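You operate a simulated robot arm through the tools that you are given. There is no shell and no other tool. Be economical: measure what you need, move in short steps, check, and stop when the job is done.

The job below is to be done with a simulated robot arm. You get a single attempt, and the scene is never put back.

JOB
Stack the can marked "plain" from the top of small steel table on top of the can labelled "lime". Put the box marked fuses on the top of small steel table away on the middle shelf of green rack. Take the green collar marked lime and put it on the blue square cover. Put the can that says "berry" from the top of table marked fittings on the card in blue marked set up. Open the drawer marked keg caps, take the can that says "peach" from the middle shelf of green rack and leave it in the inside of drawer marked keg caps, then shut the caps. Push the grey head with black handle shut. The order is free. Set down upright: box marked fuses, can.

The check looks at the end state, three seconds after you hand in, the way a careful person would. Anything else that was tipped, shoved, dropped, spilled or broken makes it a failure. Lids that push on must go on centred and level and be pressed home; caps that screw on are set level and turned clockwise until they are tight.

ROBOT AND FRAMES
A 7-joint arm with a fingered hand on a trunk, on a base that drives. Base frame: it is fixed to the floor where the robot stands at the start and does not move with it; the origin is under the middle of the robot, x ahead of it, y to its left, z up; the surface under the hand at the start is at about z = 720. Lengths are in mm, angles in rad, forces in N, time in s.
With the tool pointing down near the work surface it reaches from about 320 to 720 mm from the robot's upright axis, wherever it stands. Its first joint turns from -2.897 to 2.897 rad. Places, roughly: berry can marked test, can marked lot leaf [-2000, -750, 1000]; blue square cover (15x15x1 cm) [-3300, 2200, 800]; box marked fuses [1000, 250, 750]; can marked lime wash, can marked peach sample, lin [-250, -3500, 1000]; can marked lot husk, can marked lot twig, can mark [750, 0, 750]; card in blue marked set up [-1750, -500, 750]; drawer marked keg caps [200, 400, 700]; green collar marked lime [0, 500, 1000]; grey head with black handle [700, -1500, 1100]; inside of drawer marked keg caps [200, 500, 600]; middle shelf of green rack [-300, -3500, 1000]. Payload 4 kg.
Tool frame: the origin (TCP) lies between the finger pads and is the grasp point; the fingertips stand 26 mm ahead of it; z points along the fingers, y is the line along which they close. The gripper opens to 148 mm. The gripper's body begins 73 mm behind the TCP. The gripper is a hand of 3 fingers: y runs from the thumb to the fingers, the wrist lies at [0, 0, -239] in the tool frame, and closing takes about 1.5 s.
Orientation is that of the tool frame in the base frame, as [roll, pitch, yaw] about the fixed x, y, z axes, in that order (R = Rz(yaw) Ry(pitch) Rx(roll)). With the fingers straight down and closing along the base's y, the tool's x points along the base's -x, its y along +y and its z along -z.

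CONTROLS
- The arm moves only by the tool nudge_tool. Its argument "plan" is text: rows parted by semicolons, each of 7 numbers parted by spaces: the shift along the tool's x, y, z in cm, then the turn, a rotation vector about the tool's x, y, z in rad, then the closure, from 0 (fully open) to 1 (shut). In form: dx dy dz rx ry rz hand; .... A call has 1 to 8 rows; each row shifts and turns the commanded pose from where the row before left it, along the tool's axes as they then stand. A row lasts 0.2 s, in which the tool goes at most 50 mm and 0.15 rad; a call with a longer step from one row to the next is refused whole, and so is a gripper value outside its range. Where a pose cannot be reached the arm comes as near as it can. A force on the tool above 40 N (or 10 N above the force at the start of the call, whichever is more), or a blocked arm, ends the call early, and 0.2 s more pass. Each finger travels about 72 mm/s and halts on what it meets, pressing with about 32 N; the grip force reading is that of the motor and also rises with nothing between the fingers. The clock runs only during rows and for 0.2 s after the last one: add rows that do not move to give the fingers time. It gives the time, the measured TCP pose, the force on the tool (base axes), the opening and the grip force at its end, in the units of the frame above (readings bear some noise), with the torque about the TCP (base axes, N m) and any sound that the robot's microphone picked up.
- Cameras (640 x 400 px; columns grow to the right, rows downward): "scene" is now at [-2.1, 182.9, 1512.7]; the picture's right is [0.47, -0.88, 0.00], its down [-0.77, -0.41, -0.48] and it looks along [0.43, 0.23, -0.87] (base axes); focal length 256 px, centre (320, 200). "wrist" rides on the gripper at [68, -39, -90] in the tool frame; the picture's right is [0.50, 0.87, 0.00], its down [-0.66, 0.38, -0.65] and it looks along [-0.57, 0.33, 0.76] (tool axes); focal length 222 px, centre (320, 200).
- snapshot(camera): a new picture of that camera. It takes no simulated time.
- raise_lower(by): slides the trunk up (or, below 0, down) by that many mm; the arm and the scene camera ride with it, the base frame stays. It gives what a move gives, with no picture.
- drive_base(legs): drives the robot by 1 to 6 legs, each [ahead, left, turn to the left] in mm, mm and rad, along the robot's own axes; the way and the turn of a leg run together, so that a leg with both is an arc; at most 1500 mm and 3.142 rad a leg. The arm and the cameras ride along, it lands a little off, and it stops where it bumps. It gives what a move gives.
- grasp_type(shape): the hand has 3 fingers and takes this shape, open, in about a second: jaw (thumb against the fingers, like two jaws); tri (thumb and two fingers); tip (a fingertip pinch); poke (one finger out to press); point (the index stretched); flat (the hand flat); cup (the hand cupped); fist (a fist). The gripper value then closes the fingers along that shape, each until it touches; the sizes above hold for jaw. It gives what a move gives, with no picture.
- pan_tilt(pan, tilt): turns the head with the scene camera to pan (to the left, within 2.705 rad either way) and tilt (down, from -0.506 to 1.204), counted from straight ahead of the robot. It gives what a move gives.
- pixel_to_xyz(camera, pixels): for up to 12 pixels [column, row] of the newest picture of that camera ("zoom" is the newest enlarged one), the place [x, y, z] in the base frame of the surface seen there, good to about 3 mm. It takes no simulated time.
- close_up(camera, box): a new picture of the part [left, top, right, bottom] of that camera's present view, enlarged. It takes no simulated time.
- close_job(): hands the job in; it is judged then, once.

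Go step by step. Measure first, check grasps and placings, and put right what went wrong. The budget is 131 turns and 152 pictures, counting those below and the enlarged ones. Unless the task says otherwise, let go and move clear before handing in.

The tools are called after "Request:" as name(argument=value, ...) on one line, values as JSON. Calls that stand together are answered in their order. nudge_tool: Moves the arm, as the interface text tells. Its arguments: {"type":"object","properties":{"plan":{"type":"string"}},"required":["plan"]} The other tools are called the same way: raise_lower (by) slides the trunk up or down; grasp_type (shape) gives the hand a shape; drive_base (legs) drives the base; pan_tilt (pan, tilt) turns the head that bears the scene camera; snapshot (camera) takes a picture; pixel_to_xyz (camera, pixels) gives the place of the surface under pixels of a picture; close_up (camera, box) takes an enlarged picture of a part of a camera's view; close_job () hands the job in.

At the start:

```text
clock: 0.0
eef_pos: [384.3, 269.1, 1155.8]
orientation: [-3.141, 0.0, -3.141]
wrist_force: [-0.1, -1.3, -0.4]
moment: [0.03, 0.01, -0.01]
gripper_width: 147.8
finger_force: 0.0
shape: jaw
trunk travel left (down, up): [-500.0, 90.0]
robot x, y, heading: [-0.3, 2.2, -0.001]
head pan, tilt: [0.49, 1.065]
```

scene: 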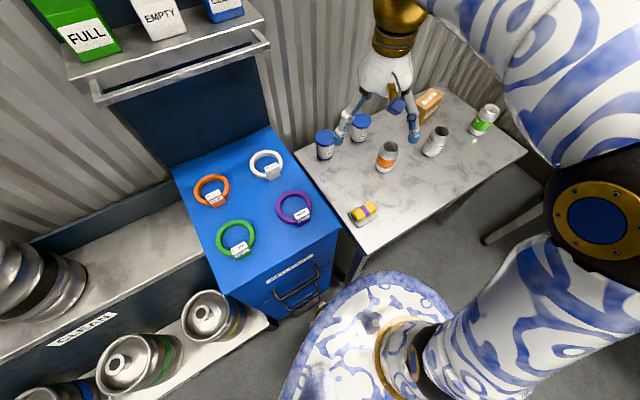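
wrist: 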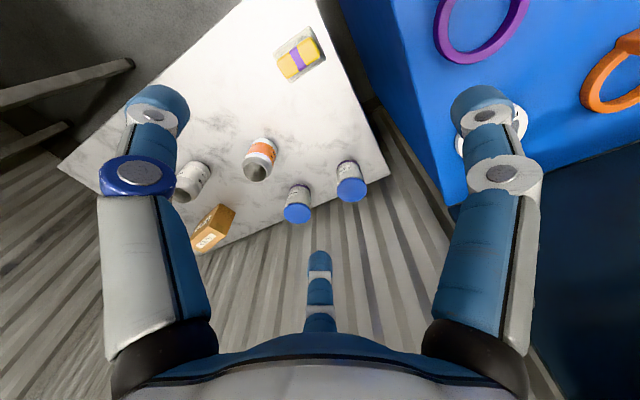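

The scene picture shows the table (cans around px 325-490, 105-160), a box at (430,100), and the blue cabinet with collars. I'll zoom in to read labels and measure.

Request:
close_up(camera="scene", box=[300, 70, 540, 220])

Request:
close_up(camera="scene", box=[160, 130, 352, 330])

Request:
pixel_to_xyz(camera="scene", pixels=[[324, 136], [360, 120], [388, 147], [437, 131], [489, 109], [428, 92], [237, 225], [251, 238], [222, 238], [237, 252], [293, 290], [240, 245]])

```text
2.67 times, centred on (420, 145) of scene
```

zoom: 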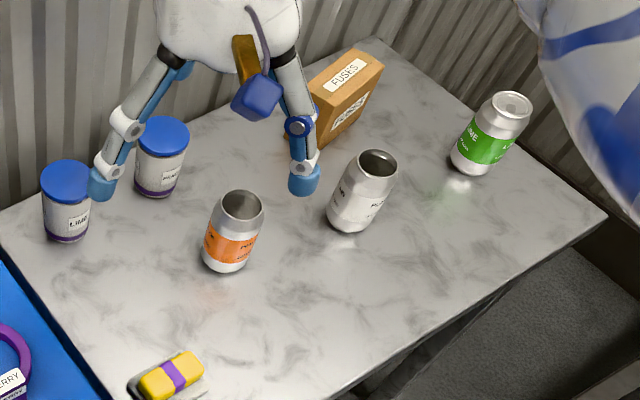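

```text
2.00 times, centred on (256, 230) of scene
```

zoom: 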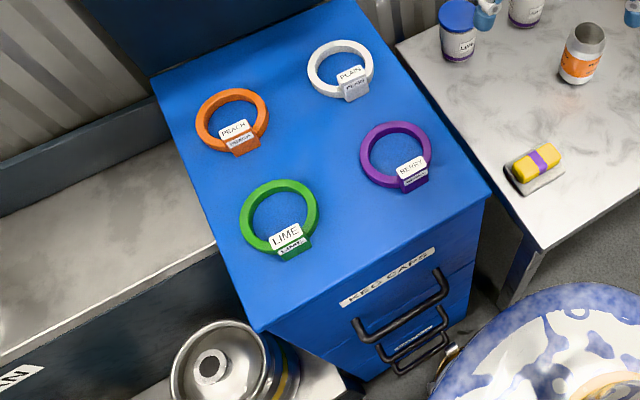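

```text
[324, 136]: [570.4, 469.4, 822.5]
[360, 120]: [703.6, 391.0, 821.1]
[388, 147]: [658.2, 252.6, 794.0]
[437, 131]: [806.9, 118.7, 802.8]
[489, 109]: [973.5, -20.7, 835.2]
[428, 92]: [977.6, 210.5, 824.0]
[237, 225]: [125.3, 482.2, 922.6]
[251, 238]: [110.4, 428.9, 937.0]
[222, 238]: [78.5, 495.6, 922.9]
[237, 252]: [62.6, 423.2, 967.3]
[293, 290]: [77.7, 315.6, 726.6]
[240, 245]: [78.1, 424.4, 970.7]
```

The lime can (green) is at zoom (490,135), plain (white, open) at (362,190), fuses box at (345,100). I'll zoom closer to verify the labels and the geometry.

Request:
close_up(camera="scene", box=[410, 80, 506, 170])

Request:
close_up(camera="scene", box=[205, 210, 269, 270])

```text
4.44 times, centred on (458, 125) of scene
```

zoom: 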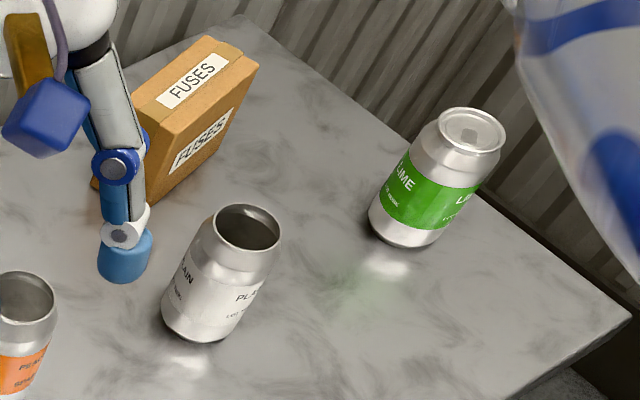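

```text
6.67 times, centred on (237, 240) of scene
```

zoom: 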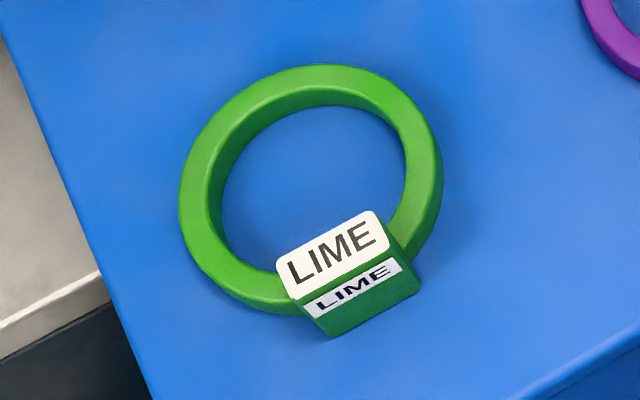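

The labels are confirmed. I'll measure rims and bases at sub-pixel positions.

Request:
pixel_to_xyz(camera="scene", pixels=[[485.5, 107.0], [499.0, 111.0], [489.5, 113.0], [494.5, 105.5], [434.6, 128.8], [448.6, 136.0], [440.6, 136.2], [443.0, 126.7], [410, 120], [432, 150], [480, 140], [470, 110]])

Request:
close_up(camera="wrist", box=[150, 130, 390, 280])

```text
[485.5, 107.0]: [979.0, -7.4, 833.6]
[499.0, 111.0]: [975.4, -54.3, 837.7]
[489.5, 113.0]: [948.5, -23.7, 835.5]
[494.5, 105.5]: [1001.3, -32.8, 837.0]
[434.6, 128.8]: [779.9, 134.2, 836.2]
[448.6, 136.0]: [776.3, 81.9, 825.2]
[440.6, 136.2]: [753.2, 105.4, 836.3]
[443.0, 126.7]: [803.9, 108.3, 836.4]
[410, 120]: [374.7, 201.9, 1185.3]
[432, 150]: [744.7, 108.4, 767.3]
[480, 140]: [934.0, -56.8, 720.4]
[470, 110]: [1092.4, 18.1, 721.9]
```

```text
2.67 times, centred on (270, 205) of wrist
```

zoom: 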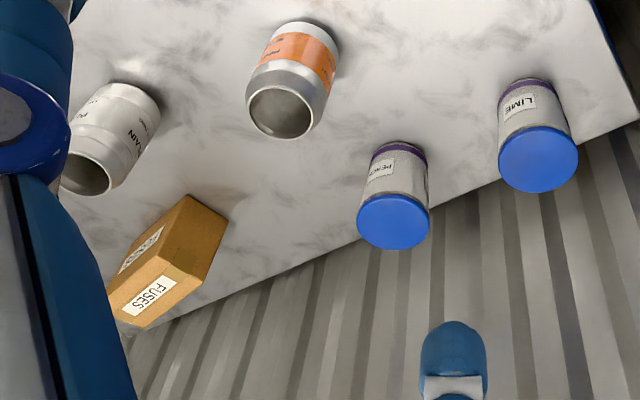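

Plain is at about (779,108) with its top at 836; lime is at (975,-29) with its top at 836; the table is at z=720. I'll measure the table edges and box, and look around at the same time.

Request:
pixel_to_xyz(camera="scene", pixels=[[347, 249], [525, 153], [440, 200], [420, 91], [441, 97], [435, 108], [431, 117], [365, 212], [520, 230], [480, 300], [345, 285], [430, 90]])

Request:
pan_tilt(pan=-0.4, tilt=0.7)

Request:
snapshot(camera="scene")

Request:
pan_tilt(pan=-1.4, tilt=0.6)

Request:
snapshot(camera="scene")

Request:
pan_tilt(pan=-2.6, tilt=0.5)

Request:
snapshot(camera="scene")

Request:
pan_tilt(pan=2.5, tilt=0.5)

Request:
snapshot(camera="scene")

```text
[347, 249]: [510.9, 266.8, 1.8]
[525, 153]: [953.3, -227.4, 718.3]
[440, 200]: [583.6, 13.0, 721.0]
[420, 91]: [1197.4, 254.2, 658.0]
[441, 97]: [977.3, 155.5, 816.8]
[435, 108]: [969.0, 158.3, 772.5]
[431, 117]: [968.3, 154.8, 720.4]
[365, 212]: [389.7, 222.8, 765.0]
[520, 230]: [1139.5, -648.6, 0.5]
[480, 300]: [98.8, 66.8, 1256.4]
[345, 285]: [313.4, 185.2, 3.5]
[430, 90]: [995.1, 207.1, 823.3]
```

```text
clock: 1.2
eef_pos: [384.1, 267.8, 1155.2]
orientation: [3.141, -0.001, -3.141]
wrist_force: [-0.1, 0.3, 0.4]
moment: [0.01, -0.01, -0.01]
gripper_width: 147.8
finger_force: 0.1
shape: jaw
trunk travel left (down, up): [-500.0, 90.0]
robot x, y, heading: [-3.2, -3.0, 0.001]
head pan, tilt: [-0.4, 0.7]
```

```text
144 pictures are left
```

scene: 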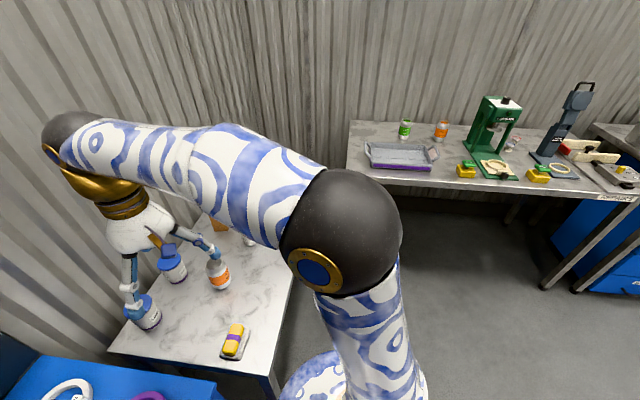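

```text
clock: 2.5
eef_pos: [383.0, 267.6, 1155.8]
orientation: [-3.141, -0.001, -3.141]
wrist_force: [0.4, -0.4, 0.0]
moment: [-0.01, 0.0, -0.03]
gripper_width: 147.9
finger_force: 0.1
shape: jaw
trunk travel left (down, up): [-500.0, 90.0]
robot x, y, heading: [0.2, -0.1, 0.0]
head pan, tilt: [-1.4, 0.6]
```

```text
143 pictures are left
```

scene: 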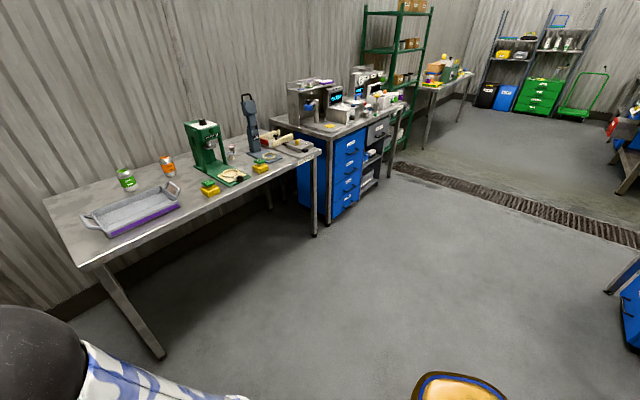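

```text
clock: 3.9
eef_pos: [382.2, 267.8, 1155.5]
orientation: [-3.141, 0.002, 3.141]
wrist_force: [0.2, -0.2, -0.8]
moment: [0.03, 0.02, -0.02]
gripper_width: 147.7
finger_force: 0.0
shape: jaw
trunk travel left (down, up): [-500.0, 90.0]
robot x, y, heading: [-1.0, -1.3, -0.001]
head pan, tilt: [-2.601, 0.499]
```

```text
142 pictures are left
```

scene: 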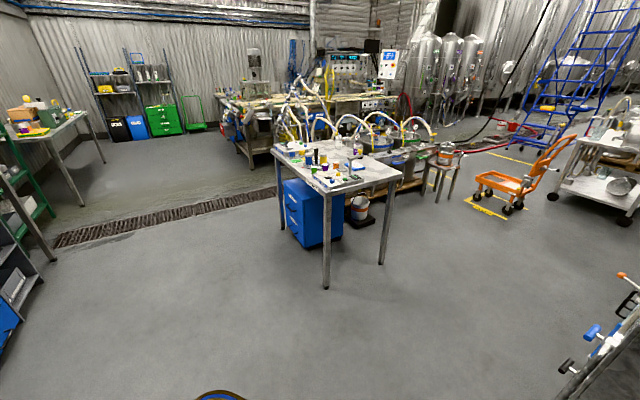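

```text
clock: 7.9
eef_pos: [383.2, 268.4, 1154.9]
orientation: [-3.141, 0.001, -3.141]
wrist_force: [-0.1, 0.7, -0.2]
moment: [0.02, 0.02, 0.01]
gripper_width: 147.9
finger_force: 0.0
shape: jaw
trunk travel left (down, up): [-500.0, 90.0]
robot x, y, heading: [-2.7, -0.6, 0.001]
head pan, tilt: [2.499, 0.499]
```

```text
141 pictures are left
```

scene: 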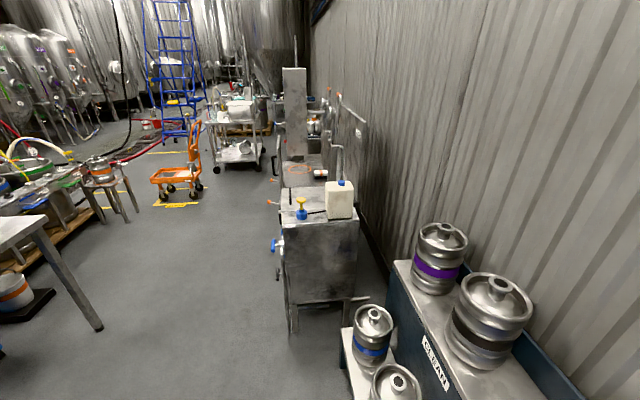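

The room map is clear: bench with the head to the right, green rack beyond, fittings table behind. I'll look back at the near table to measure its edge and decide where to stand.

Request:
pan_tilt(pan=0.1, tilt=1.15)

Request:
snapshot(camera="scene")

Request:
pixel_to_xyz(camera="scene", pixels=[[280, 300], [200, 320], [150, 280], [120, 180], [240, 120], [300, 150], [330, 130], [300, 230], [290, 260], [255, 300], [210, 340], [180, 350]])

```text
clock: 10.1
eef_pos: [383.1, 268.6, 1156.3]
orientation: [-3.141, 0.0, 3.142]
wrist_force: [-0.1, 0.8, -0.2]
moment: [0.03, -0.02, 0.02]
gripper_width: 147.9
finger_force: 0.0
shape: jaw
trunk travel left (down, up): [-500.0, 90.0]
robot x, y, heading: [0.9, -1.8, 0.006]
head pan, tilt: [0.099, 1.15]
```

```text
140 pictures are left
```

scene: 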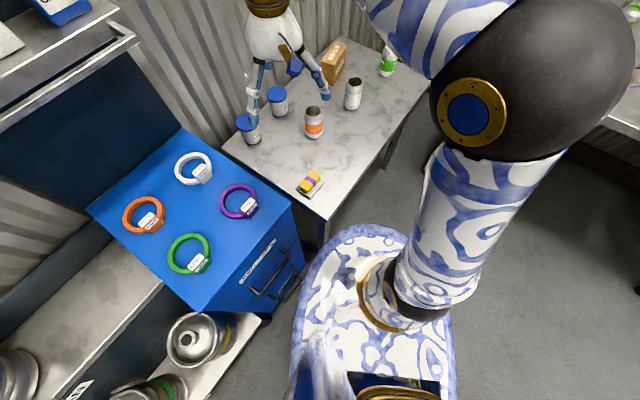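

```text
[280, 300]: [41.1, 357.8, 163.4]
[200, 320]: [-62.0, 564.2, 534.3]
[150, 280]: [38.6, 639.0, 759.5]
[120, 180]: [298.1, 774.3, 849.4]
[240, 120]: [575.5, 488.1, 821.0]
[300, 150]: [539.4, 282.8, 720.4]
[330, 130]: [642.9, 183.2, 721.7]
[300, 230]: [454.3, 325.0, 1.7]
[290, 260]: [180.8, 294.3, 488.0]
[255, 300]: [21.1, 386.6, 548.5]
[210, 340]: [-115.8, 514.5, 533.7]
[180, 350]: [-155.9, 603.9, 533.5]
```

I'll measure the table edge points and the base outline for clearance.

Request:
pixel_to_xyz(camera="scene", pixels=[[322, 215], [345, 188], [370, 155], [400, 122], [425, 92], [370, 228], [410, 235], [310, 260], [298, 300], [452, 300], [300, 340], [232, 160]])

```text
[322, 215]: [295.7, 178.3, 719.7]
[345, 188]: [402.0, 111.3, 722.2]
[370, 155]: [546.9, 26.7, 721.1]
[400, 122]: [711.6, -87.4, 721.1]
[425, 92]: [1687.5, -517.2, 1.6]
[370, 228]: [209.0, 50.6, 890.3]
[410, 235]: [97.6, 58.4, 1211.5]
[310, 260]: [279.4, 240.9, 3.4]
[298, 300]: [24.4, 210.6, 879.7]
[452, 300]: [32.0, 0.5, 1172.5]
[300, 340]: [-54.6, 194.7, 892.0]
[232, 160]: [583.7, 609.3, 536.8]
```

The table edge runs (296,178)→(712,-87). I'll stand at about (612,-379) facing it (heading 1.004), turning away from it first.

Request:
drive_base(legs=[[500, -500, 0], [0, 0, 1.004], [130, -30, 0]])

Request:
pan_tilt(pan=0.0, tilt=1.0)

Request:
snapshot(camera="scene")

Request:
snapshot(camera="wrist")

```text
clock: 17.4
eef_pos: [575.7, 61.9, 1152.5]
orientation: [-3.141, -0.001, -2.148]
wrist_force: [0.3, 0.0, 0.0]
moment: [-0.03, -0.01, -0.01]
gripper_width: 148.0
finger_force: 0.0
shape: jaw
trunk travel left (down, up): [-500.0, 90.0]
robot x, y, heading: [593.9, -406.0, 0.994]
head pan, tilt: [0.099, 1.15]
```

```text
clock: 18.1
eef_pos: [575.6, 62.2, 1154.6]
orientation: [-3.141, 0.0, -2.146]
wrist_force: [0.1, 1.2, 0.3]
moment: [-0.01, -0.01, 0.01]
gripper_width: 147.9
finger_force: 0.0
shape: jaw
trunk travel left (down, up): [-500.0, 90.0]
robot x, y, heading: [589.5, -406.8, 0.992]
head pan, tilt: [0.0, 1.0]
```

```text
139 pictures are left
```

scene: 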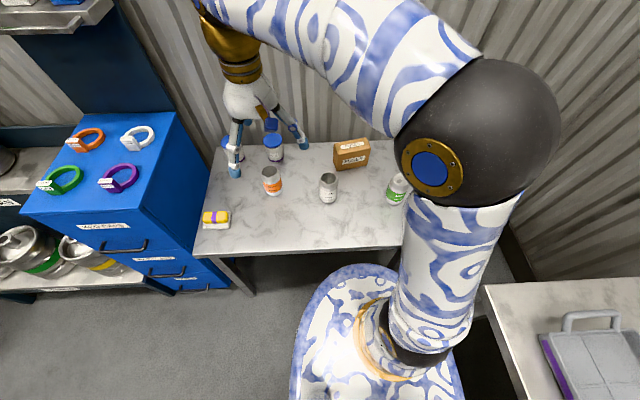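

```text
138 pictures are left
```

wrist: 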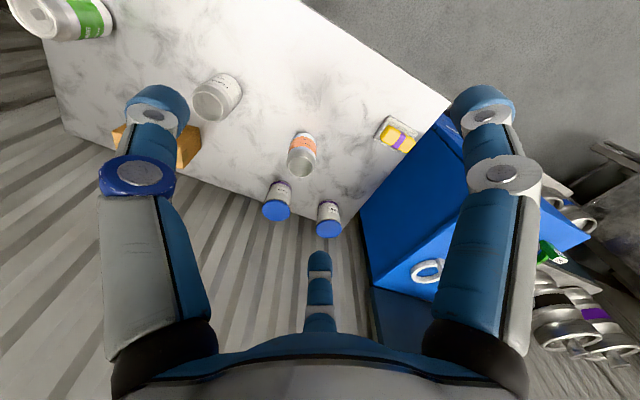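

Robot is at (590,-407), heading 0.992, with plain 548 mm and lime 540 mm away, so both are reachable. I'll move over the plain can and check.

Request:
nudge_tool(plan="-2.98 -2.92 0 0 0 0 0; -2.98 -2.92 0 0 0 0 0; -2.98 -2.92 0 0 0 0 0; -2.98 -2.92 0 0 0 0 0; -2.98 -2.92 0 0 0 0 0; 0 0 4.5 0 0 0 0; 0 0 4.5 0 0 0 0; 0 0 4.5 0 0 0 0")

Request:
snapshot(camera="scene")

Request:
snapshot(camera="wrist")

```text
clock: 19.9
eef_pos: [778.7, 105.4, 1021.3]
orientation: [3.141, -0.001, -2.147]
wrist_force: [0.5, 0.5, 0.6]
moment: [-0.03, -0.01, 0.02]
gripper_width: 147.8
finger_force: 0.0
shape: jaw
trunk travel left (down, up): [-500.0, 90.0]
robot x, y, heading: [594.2, -405.7, 0.989]
head pan, tilt: [0.0, 1.0]
```

```text
137 pictures are left
```

scene: 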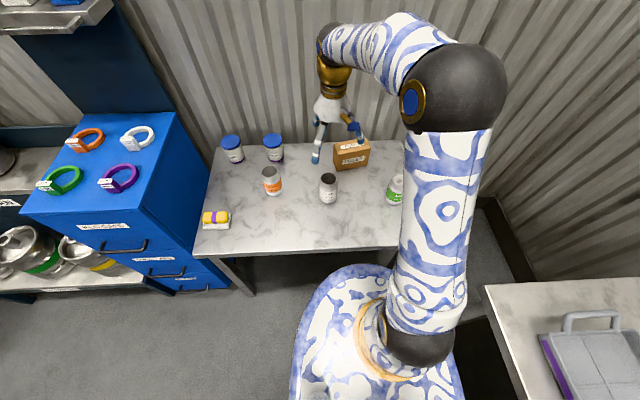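

```text
136 pictures are left
```

wrist: 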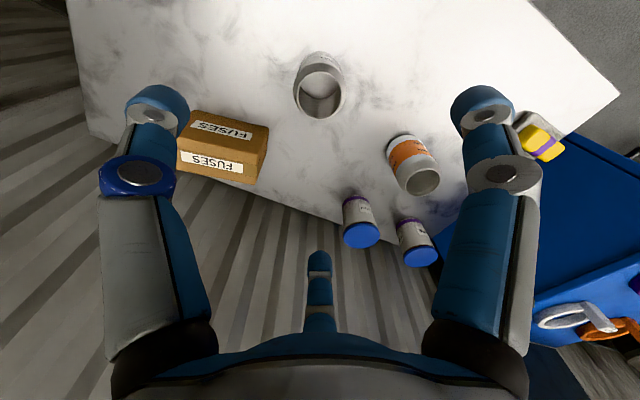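

The can rim is at wrist px (320,95), just where the tool axis falls at that depth, so it is aligned. I'll check the position numerically, then lower.

Request:
pixel_to_xyz(camera="wrist", pixels=[[299, 93], [341, 93], [320, 115], [320, 71]])

Request:
pixel_to_xyz(camera="scene", pixels=[[320, 180], [337, 180], [328, 186], [328, 174], [397, 177], [334, 148], [366, 145], [352, 140], [352, 146], [337, 168], [369, 165], [391, 182]])

```text
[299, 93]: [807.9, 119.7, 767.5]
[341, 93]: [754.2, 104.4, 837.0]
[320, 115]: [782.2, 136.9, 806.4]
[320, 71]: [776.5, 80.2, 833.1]
```

```text
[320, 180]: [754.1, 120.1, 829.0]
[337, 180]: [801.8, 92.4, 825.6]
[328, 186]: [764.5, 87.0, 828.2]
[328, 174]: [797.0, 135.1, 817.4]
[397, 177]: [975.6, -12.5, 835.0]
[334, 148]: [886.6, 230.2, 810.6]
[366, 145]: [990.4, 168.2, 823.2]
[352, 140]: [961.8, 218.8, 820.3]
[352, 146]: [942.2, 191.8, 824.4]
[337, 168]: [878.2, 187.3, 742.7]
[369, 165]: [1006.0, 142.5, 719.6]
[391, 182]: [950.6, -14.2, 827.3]
```

Request:
nudge_tool(plan="0 0 4.66 0 0 0 0; 0 0 4.66 0 0 0 0; 0 0 4.66 0 0 0 0; 0 0 4.66 0 0 0 0; 0 0 4.66 0 0 0 0; 0 0 0 0 0 0 0")

Request:
nudge_tool(plan="0 0 0 0 0 0 1; 0 0 0 0 0 0 1; 0 0 0 0 0 0 1; 0 0 0 0 0 0 1; 0 0 0 0 0 0 1")

Request:
snapshot(camera="scene")

```text
clock: 21.3
eef_pos: [776.0, 108.6, 791.3]
orientation: [3.141, 0.0, -2.145]
wrist_force: [0.4, -0.3, 0.5]
moment: [0.01, -0.02, 0.03]
gripper_width: 147.9
finger_force: 0.0
shape: jaw
trunk travel left (down, up): [-500.0, 90.0]
robot x, y, heading: [591.0, -404.9, 0.993]
head pan, tilt: [0.0, 1.0]
```

```text
clock: 22.5
eef_pos: [776.2, 107.9, 791.0]
orientation: [3.141, -0.001, -2.146]
wrist_force: [1.3, -0.1, -0.3]
moment: [0.0, 0.02, -0.06]
gripper_width: 58.0
finger_force: 31.5
shape: jaw
trunk travel left (down, up): [-500.0, 90.0]
robot x, y, heading: [591.3, -406.4, 0.993]
head pan, tilt: [0.0, 1.0]
```

```text
135 pictures are left
```

scene: 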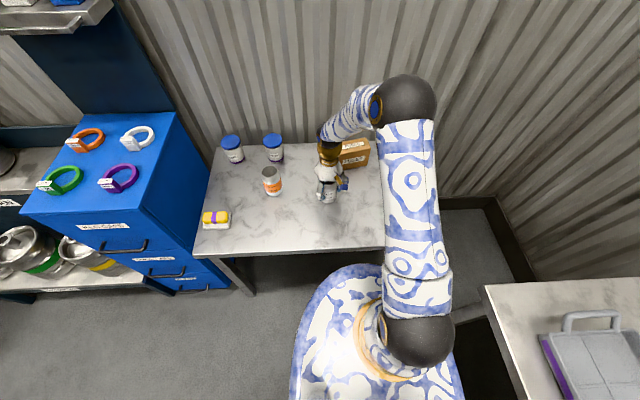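

Gripped at 58 mm with 31 N. I'll lift and look.

Request:
nudge_tool(plan="0 0 -2 0 0 0 1; 0 0 -4 0 0 0 1; 0 0 -4.5 0 0 0 1; 0 0 -4.5 0 0 0 1; 0 0 -4.5 0 0 0 1; 0 0 0 0 0 0 1")

Request:
snapshot(camera="wrist")

Request:
snapshot(camera="scene")

```text
clock: 23.9
eef_pos: [777.2, 108.8, 983.7]
orientation: [3.14, 0.001, -2.147]
wrist_force: [0.3, -0.1, -0.1]
moment: [0.04, -0.02, 0.0]
gripper_width: 57.7
finger_force: 31.9
shape: jaw
trunk travel left (down, up): [-500.0, 90.0]
robot x, y, heading: [590.3, -407.0, 0.997]
head pan, tilt: [0.0, 1.0]
```

```text
134 pictures are left
```

wrist: 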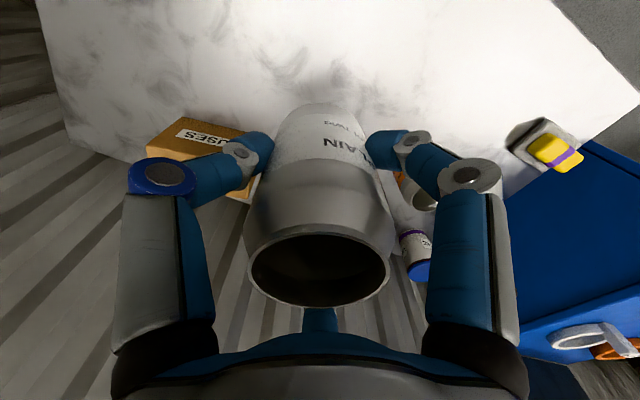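

```text
133 pictures are left
```

scene: 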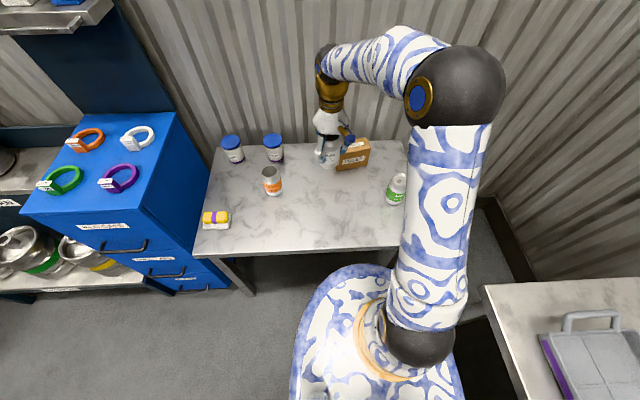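

The can is held upright. I'll measure its held rim and the lime rim precisely.

Request:
pixel_to_xyz(camera="wrist", pixels=[[251, 268], [388, 268], [320, 236], [320, 304], [320, 110]])

Request:
close_up(camera="scene", box=[372, 160, 420, 220])

```text
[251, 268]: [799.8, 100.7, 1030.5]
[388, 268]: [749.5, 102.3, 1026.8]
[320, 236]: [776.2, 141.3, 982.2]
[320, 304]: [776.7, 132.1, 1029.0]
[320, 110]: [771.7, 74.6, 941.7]
```

```text
6.67 times, centred on (396, 190) of scene
```

zoom: 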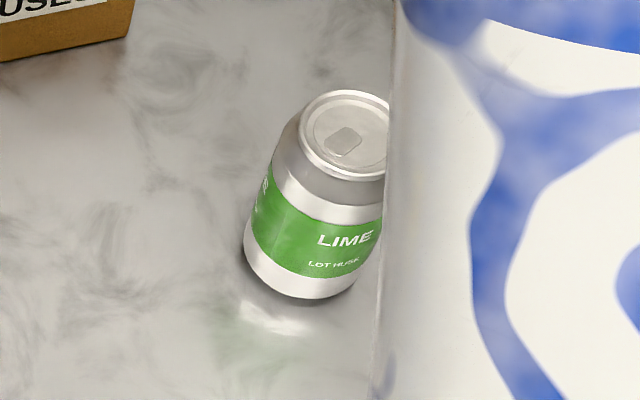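

Request:
pixel_to_xyz(camera="zoom", pixels=[[302, 128], [345, 93], [318, 103], [310, 158], [350, 177], [380, 175], [375, 97], [375, 135], [345, 137], [345, 295], [246, 240], [340, 250]])

```text
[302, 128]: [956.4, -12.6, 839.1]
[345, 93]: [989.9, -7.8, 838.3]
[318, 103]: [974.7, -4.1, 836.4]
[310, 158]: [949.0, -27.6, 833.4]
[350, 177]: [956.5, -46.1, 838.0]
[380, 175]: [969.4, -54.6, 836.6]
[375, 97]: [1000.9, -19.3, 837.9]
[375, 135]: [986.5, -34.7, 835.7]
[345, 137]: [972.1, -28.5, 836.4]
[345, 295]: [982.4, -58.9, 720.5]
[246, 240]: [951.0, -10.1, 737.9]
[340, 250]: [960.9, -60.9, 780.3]
```

Lime's centre is about (975.7,-29.8) with its top at 837; the held can's bottom is TCP −70.5. I'll move over it.

Request:
nudge_tool(plan="0.12 -4.83 0 0 0 0 1; 0.12 -4.83 0 0 0 0 1; 0.12 -4.83 0 0 0 0 1; 0.12 -4.83 0 0 0 0 1; 0.12 -4.83 0 0 0 0 1; 0 0 3 0 0 0 1; 0 0 3 0 0 0 1; 0 0 0 0 0 0 1")

Request:
snapshot(camera="scene")

Request:
snapshot(camera="wrist")

```text
clock: 25.7
eef_pos: [977.3, -28.6, 922.4]
orientation: [-3.141, 0.0, -2.145]
wrist_force: [0.2, 0.0, -0.5]
moment: [-0.02, -0.02, 0.0]
gripper_width: 57.5
finger_force: 32.4
shape: jaw
trunk travel left (down, up): [-500.0, 90.0]
robot x, y, heading: [590.1, -405.7, 0.999]
head pan, tilt: [0.0, 1.0]
```

```text
131 pictures are left
```

scene: 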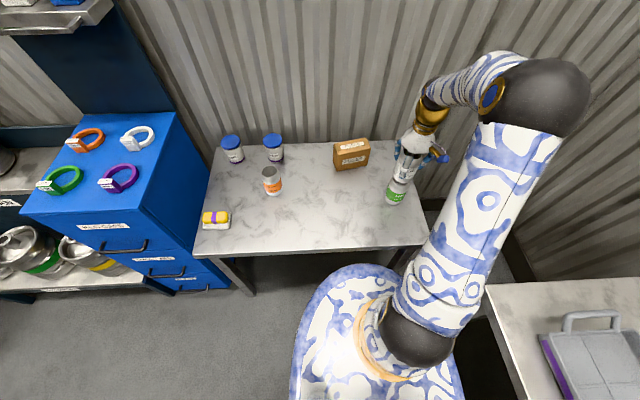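

```text
130 pictures are left
```

wrist: 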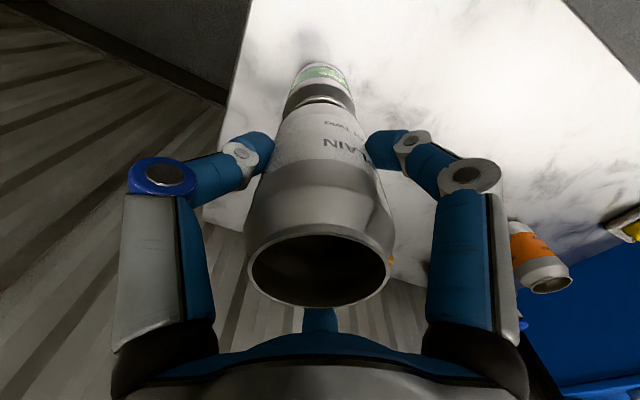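

Aligned in both views. I'll zoom to check the joint between the cans.

Request:
close_up(camera="scene", box=[372, 140, 436, 216])

Request:
close_up(camera="wrist", box=[240, 50, 400, 150])

```text
5.26 times, centred on (404, 178) of scene
```

zoom: 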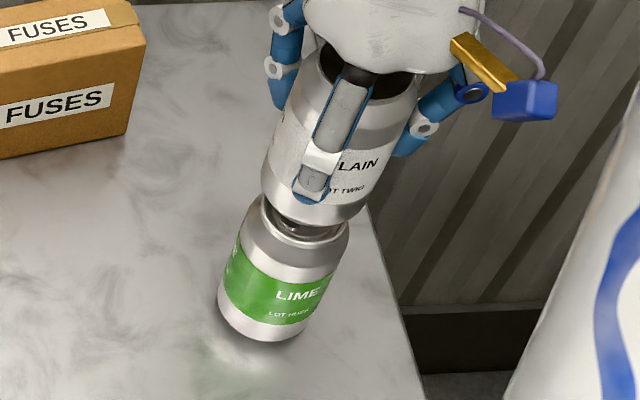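

```text
4.00 times, centred on (320, 100) of wrist
```

zoom: 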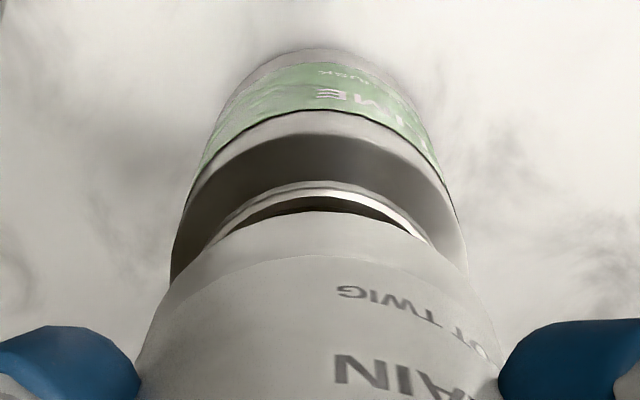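

Request:
nudge_tool(plan="0 0 1 0 0 0 1; 0 0 0.4 0 0 0 1; 0 0 0.15 0 0 0 1; 0 0 0 0 0 0 1")

Request:
close_up(camera="scene", box=[372, 140, 436, 216])

```text
clock: 26.7
eef_pos: [978.0, -30.2, 906.1]
orientation: [3.142, 0.001, -2.149]
wrist_force: [-0.1, -0.6, 0.2]
moment: [0.01, -0.02, 0.01]
gripper_width: 57.4
finger_force: 32.6
shape: jaw
trunk travel left (down, up): [-500.0, 90.0]
robot x, y, heading: [591.9, -405.9, 0.993]
head pan, tilt: [0.0, 1.0]
```

```text
5.26 times, centred on (404, 178) of scene
```

zoom: 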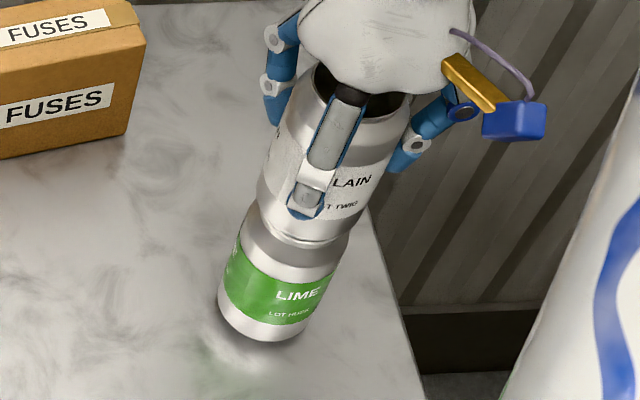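

Almost touching with no force yet. I'll creep down by 1 mm steps.

Request:
nudge_tool(plan="0 0 0.1 0 0 0 1; 0 0 0.1 0 0 0 1; 0 0 0 0 0 0 1")

Request:
nudge_tool(plan="0 0 0.1 0 0 0 1; 0 0 0 0 0 0 1")

```text
clock: 27.5
eef_pos: [977.6, -29.7, 904.3]
orientation: [3.142, 0.0, -2.144]
wrist_force: [1.0, 0.8, 6.4]
moment: [0.0, -0.06, 0.0]
gripper_width: 57.9
finger_force: 32.0
shape: jaw
trunk travel left (down, up): [-500.0, 90.0]
robot x, y, heading: [587.5, -405.7, 0.993]
head pan, tilt: [0.0, 1.0]
```

```text
clock: 28.1
eef_pos: [977.1, -29.7, 905.2]
orientation: [-3.142, 0.003, -2.146]
wrist_force: [-0.2, -0.6, 10.3]
moment: [-0.09, -0.06, 0.02]
gripper_width: 58.1
finger_force: 32.5
shape: jaw
trunk travel left (down, up): [-500.0, 90.0]
robot x, y, heading: [586.2, -406.2, 0.993]
head pan, tilt: [0.0, 1.0]
```

Contact at 6–10 N. I'll relieve slightly and open gradually.

Request:
nudge_tool(plan="0 0 -0.15 0 0 0 1; 0 0 0 0 0 0 0.5; 0 0 0 0 0 0 0.4; 0 0 0 0 0 0 0.2; 0 0 0 0 0 0 0; 0 0 0 0 0 0 0; 0 0 0 0 0 0 0")

Request:
close_up(camera="scene", box=[372, 140, 436, 216])

```text
clock: 29.7
eef_pos: [978.0, -29.3, 904.6]
orientation: [3.141, 0.0, -2.147]
wrist_force: [-0.7, 0.3, -0.7]
moment: [-0.02, 0.01, 0.01]
gripper_width: 147.7
finger_force: 0.1
shape: jaw
trunk travel left (down, up): [-500.0, 90.0]
robot x, y, heading: [588.5, -401.4, 0.991]
head pan, tilt: [0.0, 1.0]
```

```text
5.26 times, centred on (404, 178) of scene
```

zoom: 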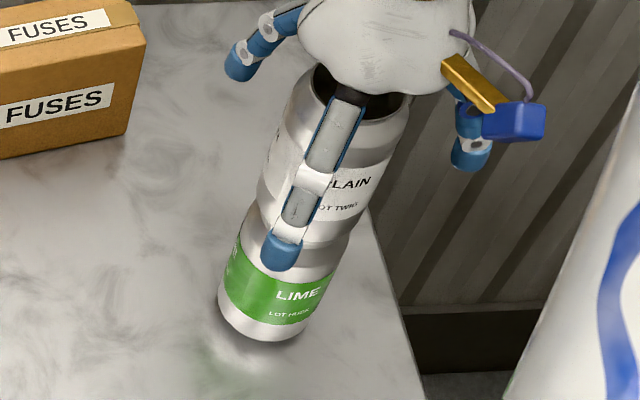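

The stack stands (zoom 300,200). I'll lift straight off, confirm, and look toward the bench head.

Request:
nudge_tool(plan="0 0 -3 0 0 0 0; 0 0 -4.5 0 0 0 0; 0 0 -4.5 0 0 0 0; 0 0 -4.5 0 0 0 0; 0 0 -4.5 0 0 0 0; 0 0 0 0 0 0 0")

Request:
close_up(camera="scene", box=[300, 110, 460, 220])

Request:
pan_tilt(pan=-2.0, tilt=0.6)

Request:
snapshot(camera="scene")

```text
clock: 31.1
eef_pos: [976.9, -30.3, 1116.3]
orientation: [3.141, 0.0, -2.146]
wrist_force: [0.5, 0.8, -0.3]
moment: [0.03, -0.03, 0.01]
gripper_width: 147.9
finger_force: 0.2
shape: jaw
trunk travel left (down, up): [-500.0, 90.0]
robot x, y, heading: [589.5, -405.3, 0.994]
head pan, tilt: [0.0, 1.0]
```

```text
3.64 times, centred on (380, 165) of scene
```

zoom: 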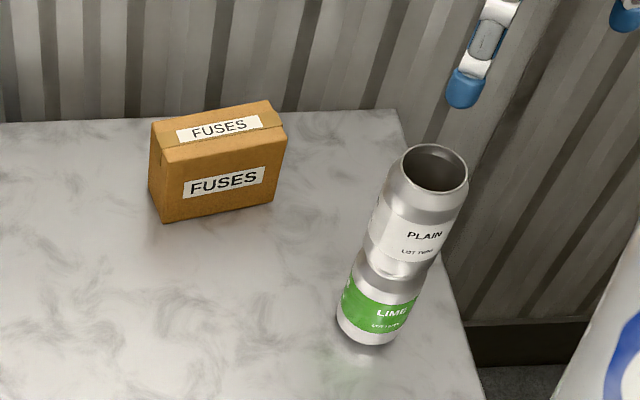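

```text
clock: 33.0
eef_pos: [977.4, -30.3, 1116.4]
orientation: [-3.141, 0.0, -2.147]
wrist_force: [0.1, 0.5, -0.1]
moment: [-0.03, -0.03, 0.0]
gripper_width: 148.2
finger_force: 0.0
shape: jaw
trunk travel left (down, up): [-500.0, 90.0]
robot x, y, heading: [594.0, -405.8, 0.994]
head pan, tilt: [-2.0, 0.6]
```

```text
124 pictures are left
```

scene: 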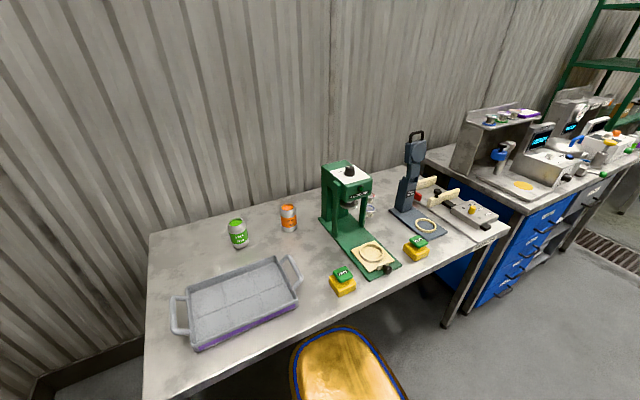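

The stack is good. The grey press is at (412,190); I'll zoom to understand how the head closes.

Request:
close_up(camera="scene", box=[370, 120, 482, 250])

Request:
pixel_to_xyz(camera="scene", pixels=[[416, 134], [411, 142], [422, 140], [415, 150], [409, 163], [405, 195], [390, 210], [445, 235], [420, 210], [426, 225], [415, 235], [350, 170]])

```text
3.08 times, centred on (426, 185) of scene
```

zoom: 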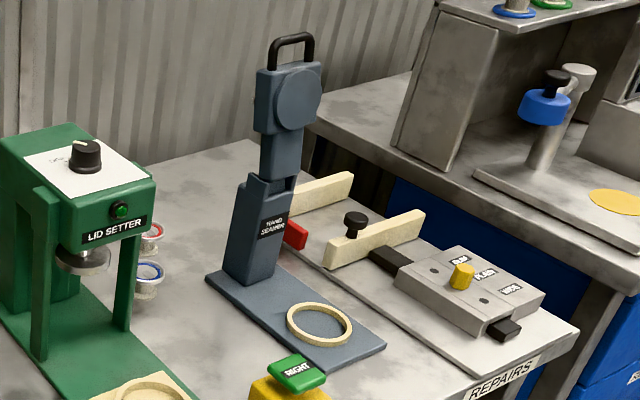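

```text
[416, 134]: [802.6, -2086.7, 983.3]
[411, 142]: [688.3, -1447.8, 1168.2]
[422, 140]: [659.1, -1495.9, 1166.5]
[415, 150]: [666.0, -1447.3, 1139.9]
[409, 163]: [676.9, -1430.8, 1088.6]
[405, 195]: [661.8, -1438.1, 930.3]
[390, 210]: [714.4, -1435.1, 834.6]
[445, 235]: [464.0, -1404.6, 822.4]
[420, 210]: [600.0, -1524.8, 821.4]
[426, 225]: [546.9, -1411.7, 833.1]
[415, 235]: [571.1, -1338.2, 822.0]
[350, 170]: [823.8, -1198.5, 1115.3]
```

The seamer head stands upright on a hinge around z≈1000, and swings down over the ring on its plate. I'll measure the bench edge and plate direction before driving there.

Request:
pixel_to_xyz(camera="scene", pixels=[[390, 208], [427, 238], [446, 233], [150, 370], [260, 348], [350, 303], [440, 258], [490, 232], [404, 178], [412, 178], [408, 172], [420, 150]])

Request:
pixel_to_xyz(camera="zoom", pixels=[[255, 300], [290, 370], [320, 370], [380, 348], [320, 310], [352, 338], [320, 345], [290, 318], [230, 275], [278, 275], [247, 180], [290, 185]])

```text
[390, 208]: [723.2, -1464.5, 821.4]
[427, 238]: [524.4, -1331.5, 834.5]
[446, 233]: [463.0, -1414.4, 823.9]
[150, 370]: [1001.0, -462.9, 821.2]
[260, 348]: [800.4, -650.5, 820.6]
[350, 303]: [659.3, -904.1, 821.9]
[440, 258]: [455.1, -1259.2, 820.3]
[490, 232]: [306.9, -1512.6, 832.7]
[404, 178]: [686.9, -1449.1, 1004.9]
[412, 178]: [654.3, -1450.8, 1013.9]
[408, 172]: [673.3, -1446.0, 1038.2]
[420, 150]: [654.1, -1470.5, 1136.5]
```

```text
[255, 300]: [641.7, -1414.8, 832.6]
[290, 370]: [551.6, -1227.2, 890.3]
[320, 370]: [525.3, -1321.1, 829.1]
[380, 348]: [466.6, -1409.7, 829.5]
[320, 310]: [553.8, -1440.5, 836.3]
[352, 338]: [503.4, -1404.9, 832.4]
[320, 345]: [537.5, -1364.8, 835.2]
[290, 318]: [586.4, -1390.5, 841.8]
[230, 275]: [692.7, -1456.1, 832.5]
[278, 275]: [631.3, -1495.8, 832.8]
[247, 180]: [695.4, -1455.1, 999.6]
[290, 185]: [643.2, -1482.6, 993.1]
```

The bench front faces (-0.866,0.5) and the seamer column is about 290 mm behind the edge. I'll raise and retract the arm, then drive in front of the seamer, stopping short.

Request:
nudge_tool(plan="0 0 -4.5 0 0 0 0; 0 0 -4.5 0 0 0 0; 0 0 -2 0 0 0 0; 4.5 0 0 0 0 0 0; 4.5 0 0 0 0 0 0; 4.5 0 0 0 0 0 0; 1.5 0 0 0 0 0 0")

Request:
drive_base(legs=[[-250, 300, 0], [0, 0, -1.518], [217, -600, 0]])

Request:
pan_tilt(pan=-0.1, tilt=0.65)

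Request:
snapshot(camera="scene")

```text
clock: 34.6
eef_pos: [893.2, -156.6, 1222.6]
orientation: [3.14, 0.0, -2.145]
wrist_force: [-1.0, -0.3, -0.5]
moment: [0.0, 0.02, -0.03]
gripper_width: 147.8
finger_force: 0.1
shape: jaw
trunk travel left (down, up): [-500.0, 90.0]
robot x, y, heading: [590.3, -405.8, 1.001]
head pan, tilt: [-2.0, 0.6]
```

```text
clock: 43.9
eef_pos: [379.7, -1359.6, 1224.9]
orientation: [3.14, 0.001, 2.64]
wrist_force: [-0.5, -1.5, -0.7]
moment: [0.0, 0.0, -0.02]
gripper_width: 148.2
finger_force: 0.1
shape: jaw
trunk travel left (down, up): [-500.0, 90.0]
robot x, y, heading: [113.0, -1077.0, -0.505]
head pan, tilt: [-2.0, 0.6]
```

```text
clock: 45.7
eef_pos: [380.9, -1360.6, 1222.9]
orientation: [3.141, 0.0, 2.639]
wrist_force: [1.1, 0.7, -0.2]
moment: [0.02, 0.0, -0.04]
gripper_width: 148.1
finger_force: 0.1
shape: jaw
trunk travel left (down, up): [-500.0, 90.0]
robot x, y, heading: [109.6, -1076.3, -0.499]
head pan, tilt: [-0.099, 0.649]
```

```text
122 pictures are left
```

scene: 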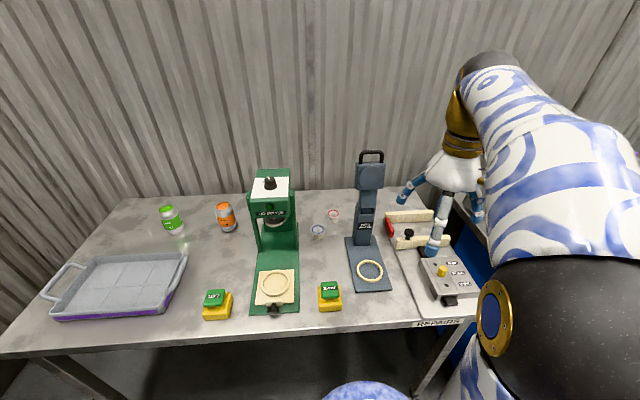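

A clear front view: handle at (371,155), head at (370,178), hinge around (367,195). I'll zoom and measure.

Request:
close_up(camera="scene", box=[322, 140, 418, 300])

Request:
pixel_to_xyz(camera="scene", pixels=[[371, 152], [360, 158], [382, 158], [360, 167], [383, 167], [371, 180], [368, 200], [360, 230], [370, 261], [370, 282], [358, 271], [383, 271]])

```text
2.50 times, centred on (370, 220) of scene
```

zoom: 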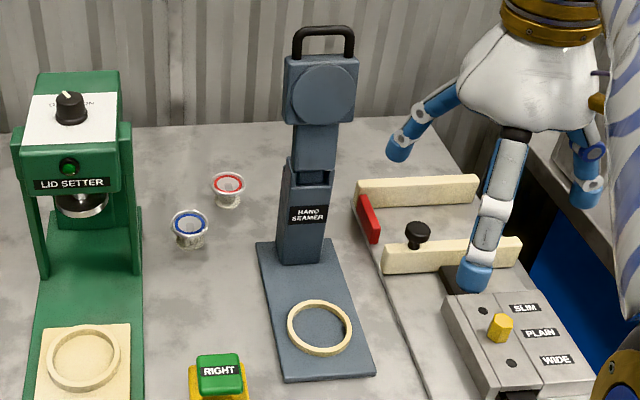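

```text
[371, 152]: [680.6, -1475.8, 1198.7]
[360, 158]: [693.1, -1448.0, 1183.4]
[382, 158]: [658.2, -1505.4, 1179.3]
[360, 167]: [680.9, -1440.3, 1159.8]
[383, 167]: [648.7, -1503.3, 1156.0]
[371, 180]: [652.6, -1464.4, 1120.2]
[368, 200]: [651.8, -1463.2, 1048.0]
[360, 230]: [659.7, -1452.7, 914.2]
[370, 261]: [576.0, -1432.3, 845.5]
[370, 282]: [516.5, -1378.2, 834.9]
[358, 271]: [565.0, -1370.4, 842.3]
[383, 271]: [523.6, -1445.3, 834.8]
```

Handle bar top at (680,-1476,1198), hinge near z≈990. I'll close the fingers, raise, drive 100 mm ahead, and go over to behind the head.

Request:
nudge_tool(plan="0 0 -4 0 0 0 1; 0 0 -2 0 0 0 1; 0 2.4 0 0 0 0 1; 0 2.4 0 0 0 0 1; 0 0 0 0 0 0 1; 0 0 0 0 0 0 1; 0 0 0 0 0 0 1; 0 0 0 0 0 0 1")

Request:
drive_base(legs=[[100, 0, -0.02]])

Request:
snapshot(camera="wrist")

Request:
snapshot(camera="scene")

```text
clock: 47.5
eef_pos: [403.5, -1317.5, 1284.4]
orientation: [3.141, 0.0, 2.638]
wrist_force: [-0.3, 0.3, -0.4]
moment: [0.01, -0.01, 0.03]
gripper_width: 0.0
finger_force: 32.5
shape: jaw
trunk travel left (down, up): [-500.0, 90.0]
robot x, y, heading: [107.5, -1074.7, -0.502]
head pan, tilt: [-0.099, 0.649]
```

```text
clock: 48.7
eef_pos: [484.5, -1373.0, 1284.7]
orientation: [3.141, -0.002, 2.618]
wrist_force: [0.2, -0.4, -0.6]
moment: [-0.01, 0.03, -0.02]
gripper_width: 0.1
finger_force: 32.1
shape: jaw
trunk travel left (down, up): [-500.0, 90.0]
robot x, y, heading: [193.9, -1125.6, -0.523]
head pan, tilt: [-0.099, 0.649]
```

```text
120 pictures are left
```

wrist: 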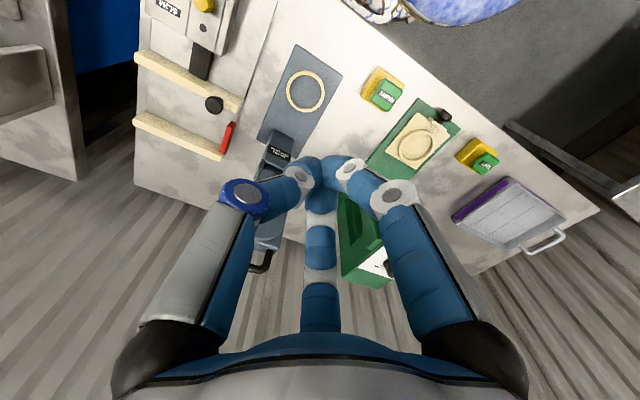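

```text
119 pictures are left
```

scene: 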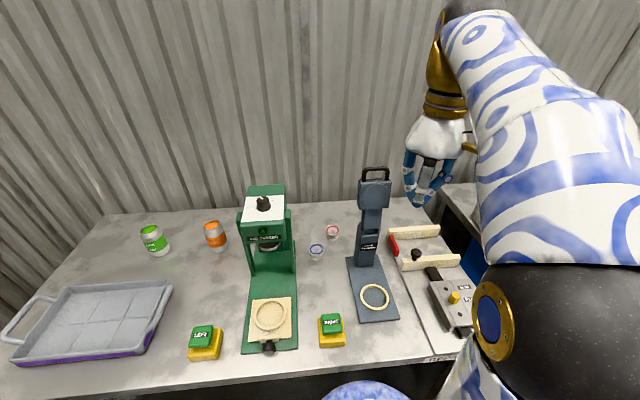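

Tips are bunched with the TCP in line. I'll check the wall's distance before going behind the head.

Request:
pixel_to_xyz(camera="scene", pixels=[[375, 120], [375, 150], [340, 180], [376, 169], [362, 184], [390, 184], [374, 183]])

Request:
nudge_tool(plan="-4.5 0.2 0 0 0 0 1; -4.5 0.2 0 0 0 0 1; -4.5 0.2 0 0 0 0 1; -4.5 0.2 0 0 0 0 1; 0 0 0 0 0 0 1")

```text
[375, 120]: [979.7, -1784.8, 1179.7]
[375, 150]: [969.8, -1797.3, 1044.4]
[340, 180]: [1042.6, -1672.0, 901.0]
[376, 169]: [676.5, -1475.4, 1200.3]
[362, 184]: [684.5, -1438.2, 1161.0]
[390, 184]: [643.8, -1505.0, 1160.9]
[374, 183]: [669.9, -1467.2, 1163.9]
```

```text
clock: 49.9
eef_pos: [621.1, -1440.9, 1274.1]
orientation: [3.141, 0.0, 2.617]
wrist_force: [0.4, 0.7, -0.5]
moment: [0.0, -0.02, 0.01]
gripper_width: 0.1
finger_force: 32.0
shape: jaw
out of reach, approached as far as the arm can: row 4
trunk travel left (down, up): [-500.0, 90.0]
robot x, y, heading: [194.7, -1125.8, -0.526]
head pan, tilt: [-0.099, 0.649]
```

Reach is limited up there because the wrist is too high, and the hand is really a 120° tripod. New plan: raise the trunk, open the hand, cage the head from above, and swing it down around its hinge.

Request:
raise_lower(by=85)

Request:
nudge_tool(plan="0 0 0 0 0 0 0; 0 0 4 0 0 0 0; 0 0 4 0 0 0 0; 0 0 2.5 0 0 0 0; -2 0 0 0 0 0 0; 0 0 0 0 0 0 0; 0 0 0 0 0 0 0")

Request:
snapshot(camera="scene")

```text
clock: 51.1
eef_pos: [622.5, -1442.6, 1358.8]
orientation: [3.14, 0.002, 2.615]
wrist_force: [0.8, 0.4, 0.3]
moment: [0.01, -0.02, -0.01]
gripper_width: 0.0
finger_force: 31.9
shape: jaw
trunk travel left (down, up): [-585.0, 5.0]
robot x, y, heading: [192.0, -1124.7, -0.527]
head pan, tilt: [-0.099, 0.649]
```

```text
clock: 52.7
eef_pos: [639.8, -1451.7, 1255.3]
orientation: [3.142, 0.003, 2.617]
wrist_force: [0.0, -0.6, -0.6]
moment: [0.01, 0.01, 0.0]
gripper_width: 147.7
finger_force: 0.0
shape: jaw
trunk travel left (down, up): [-585.0, 5.0]
robot x, y, heading: [193.6, -1127.3, -0.526]
head pan, tilt: [-0.099, 0.649]
```

```text
118 pictures are left
```

scene: 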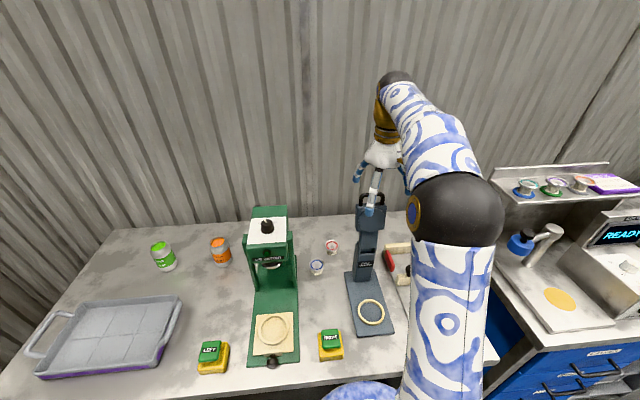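

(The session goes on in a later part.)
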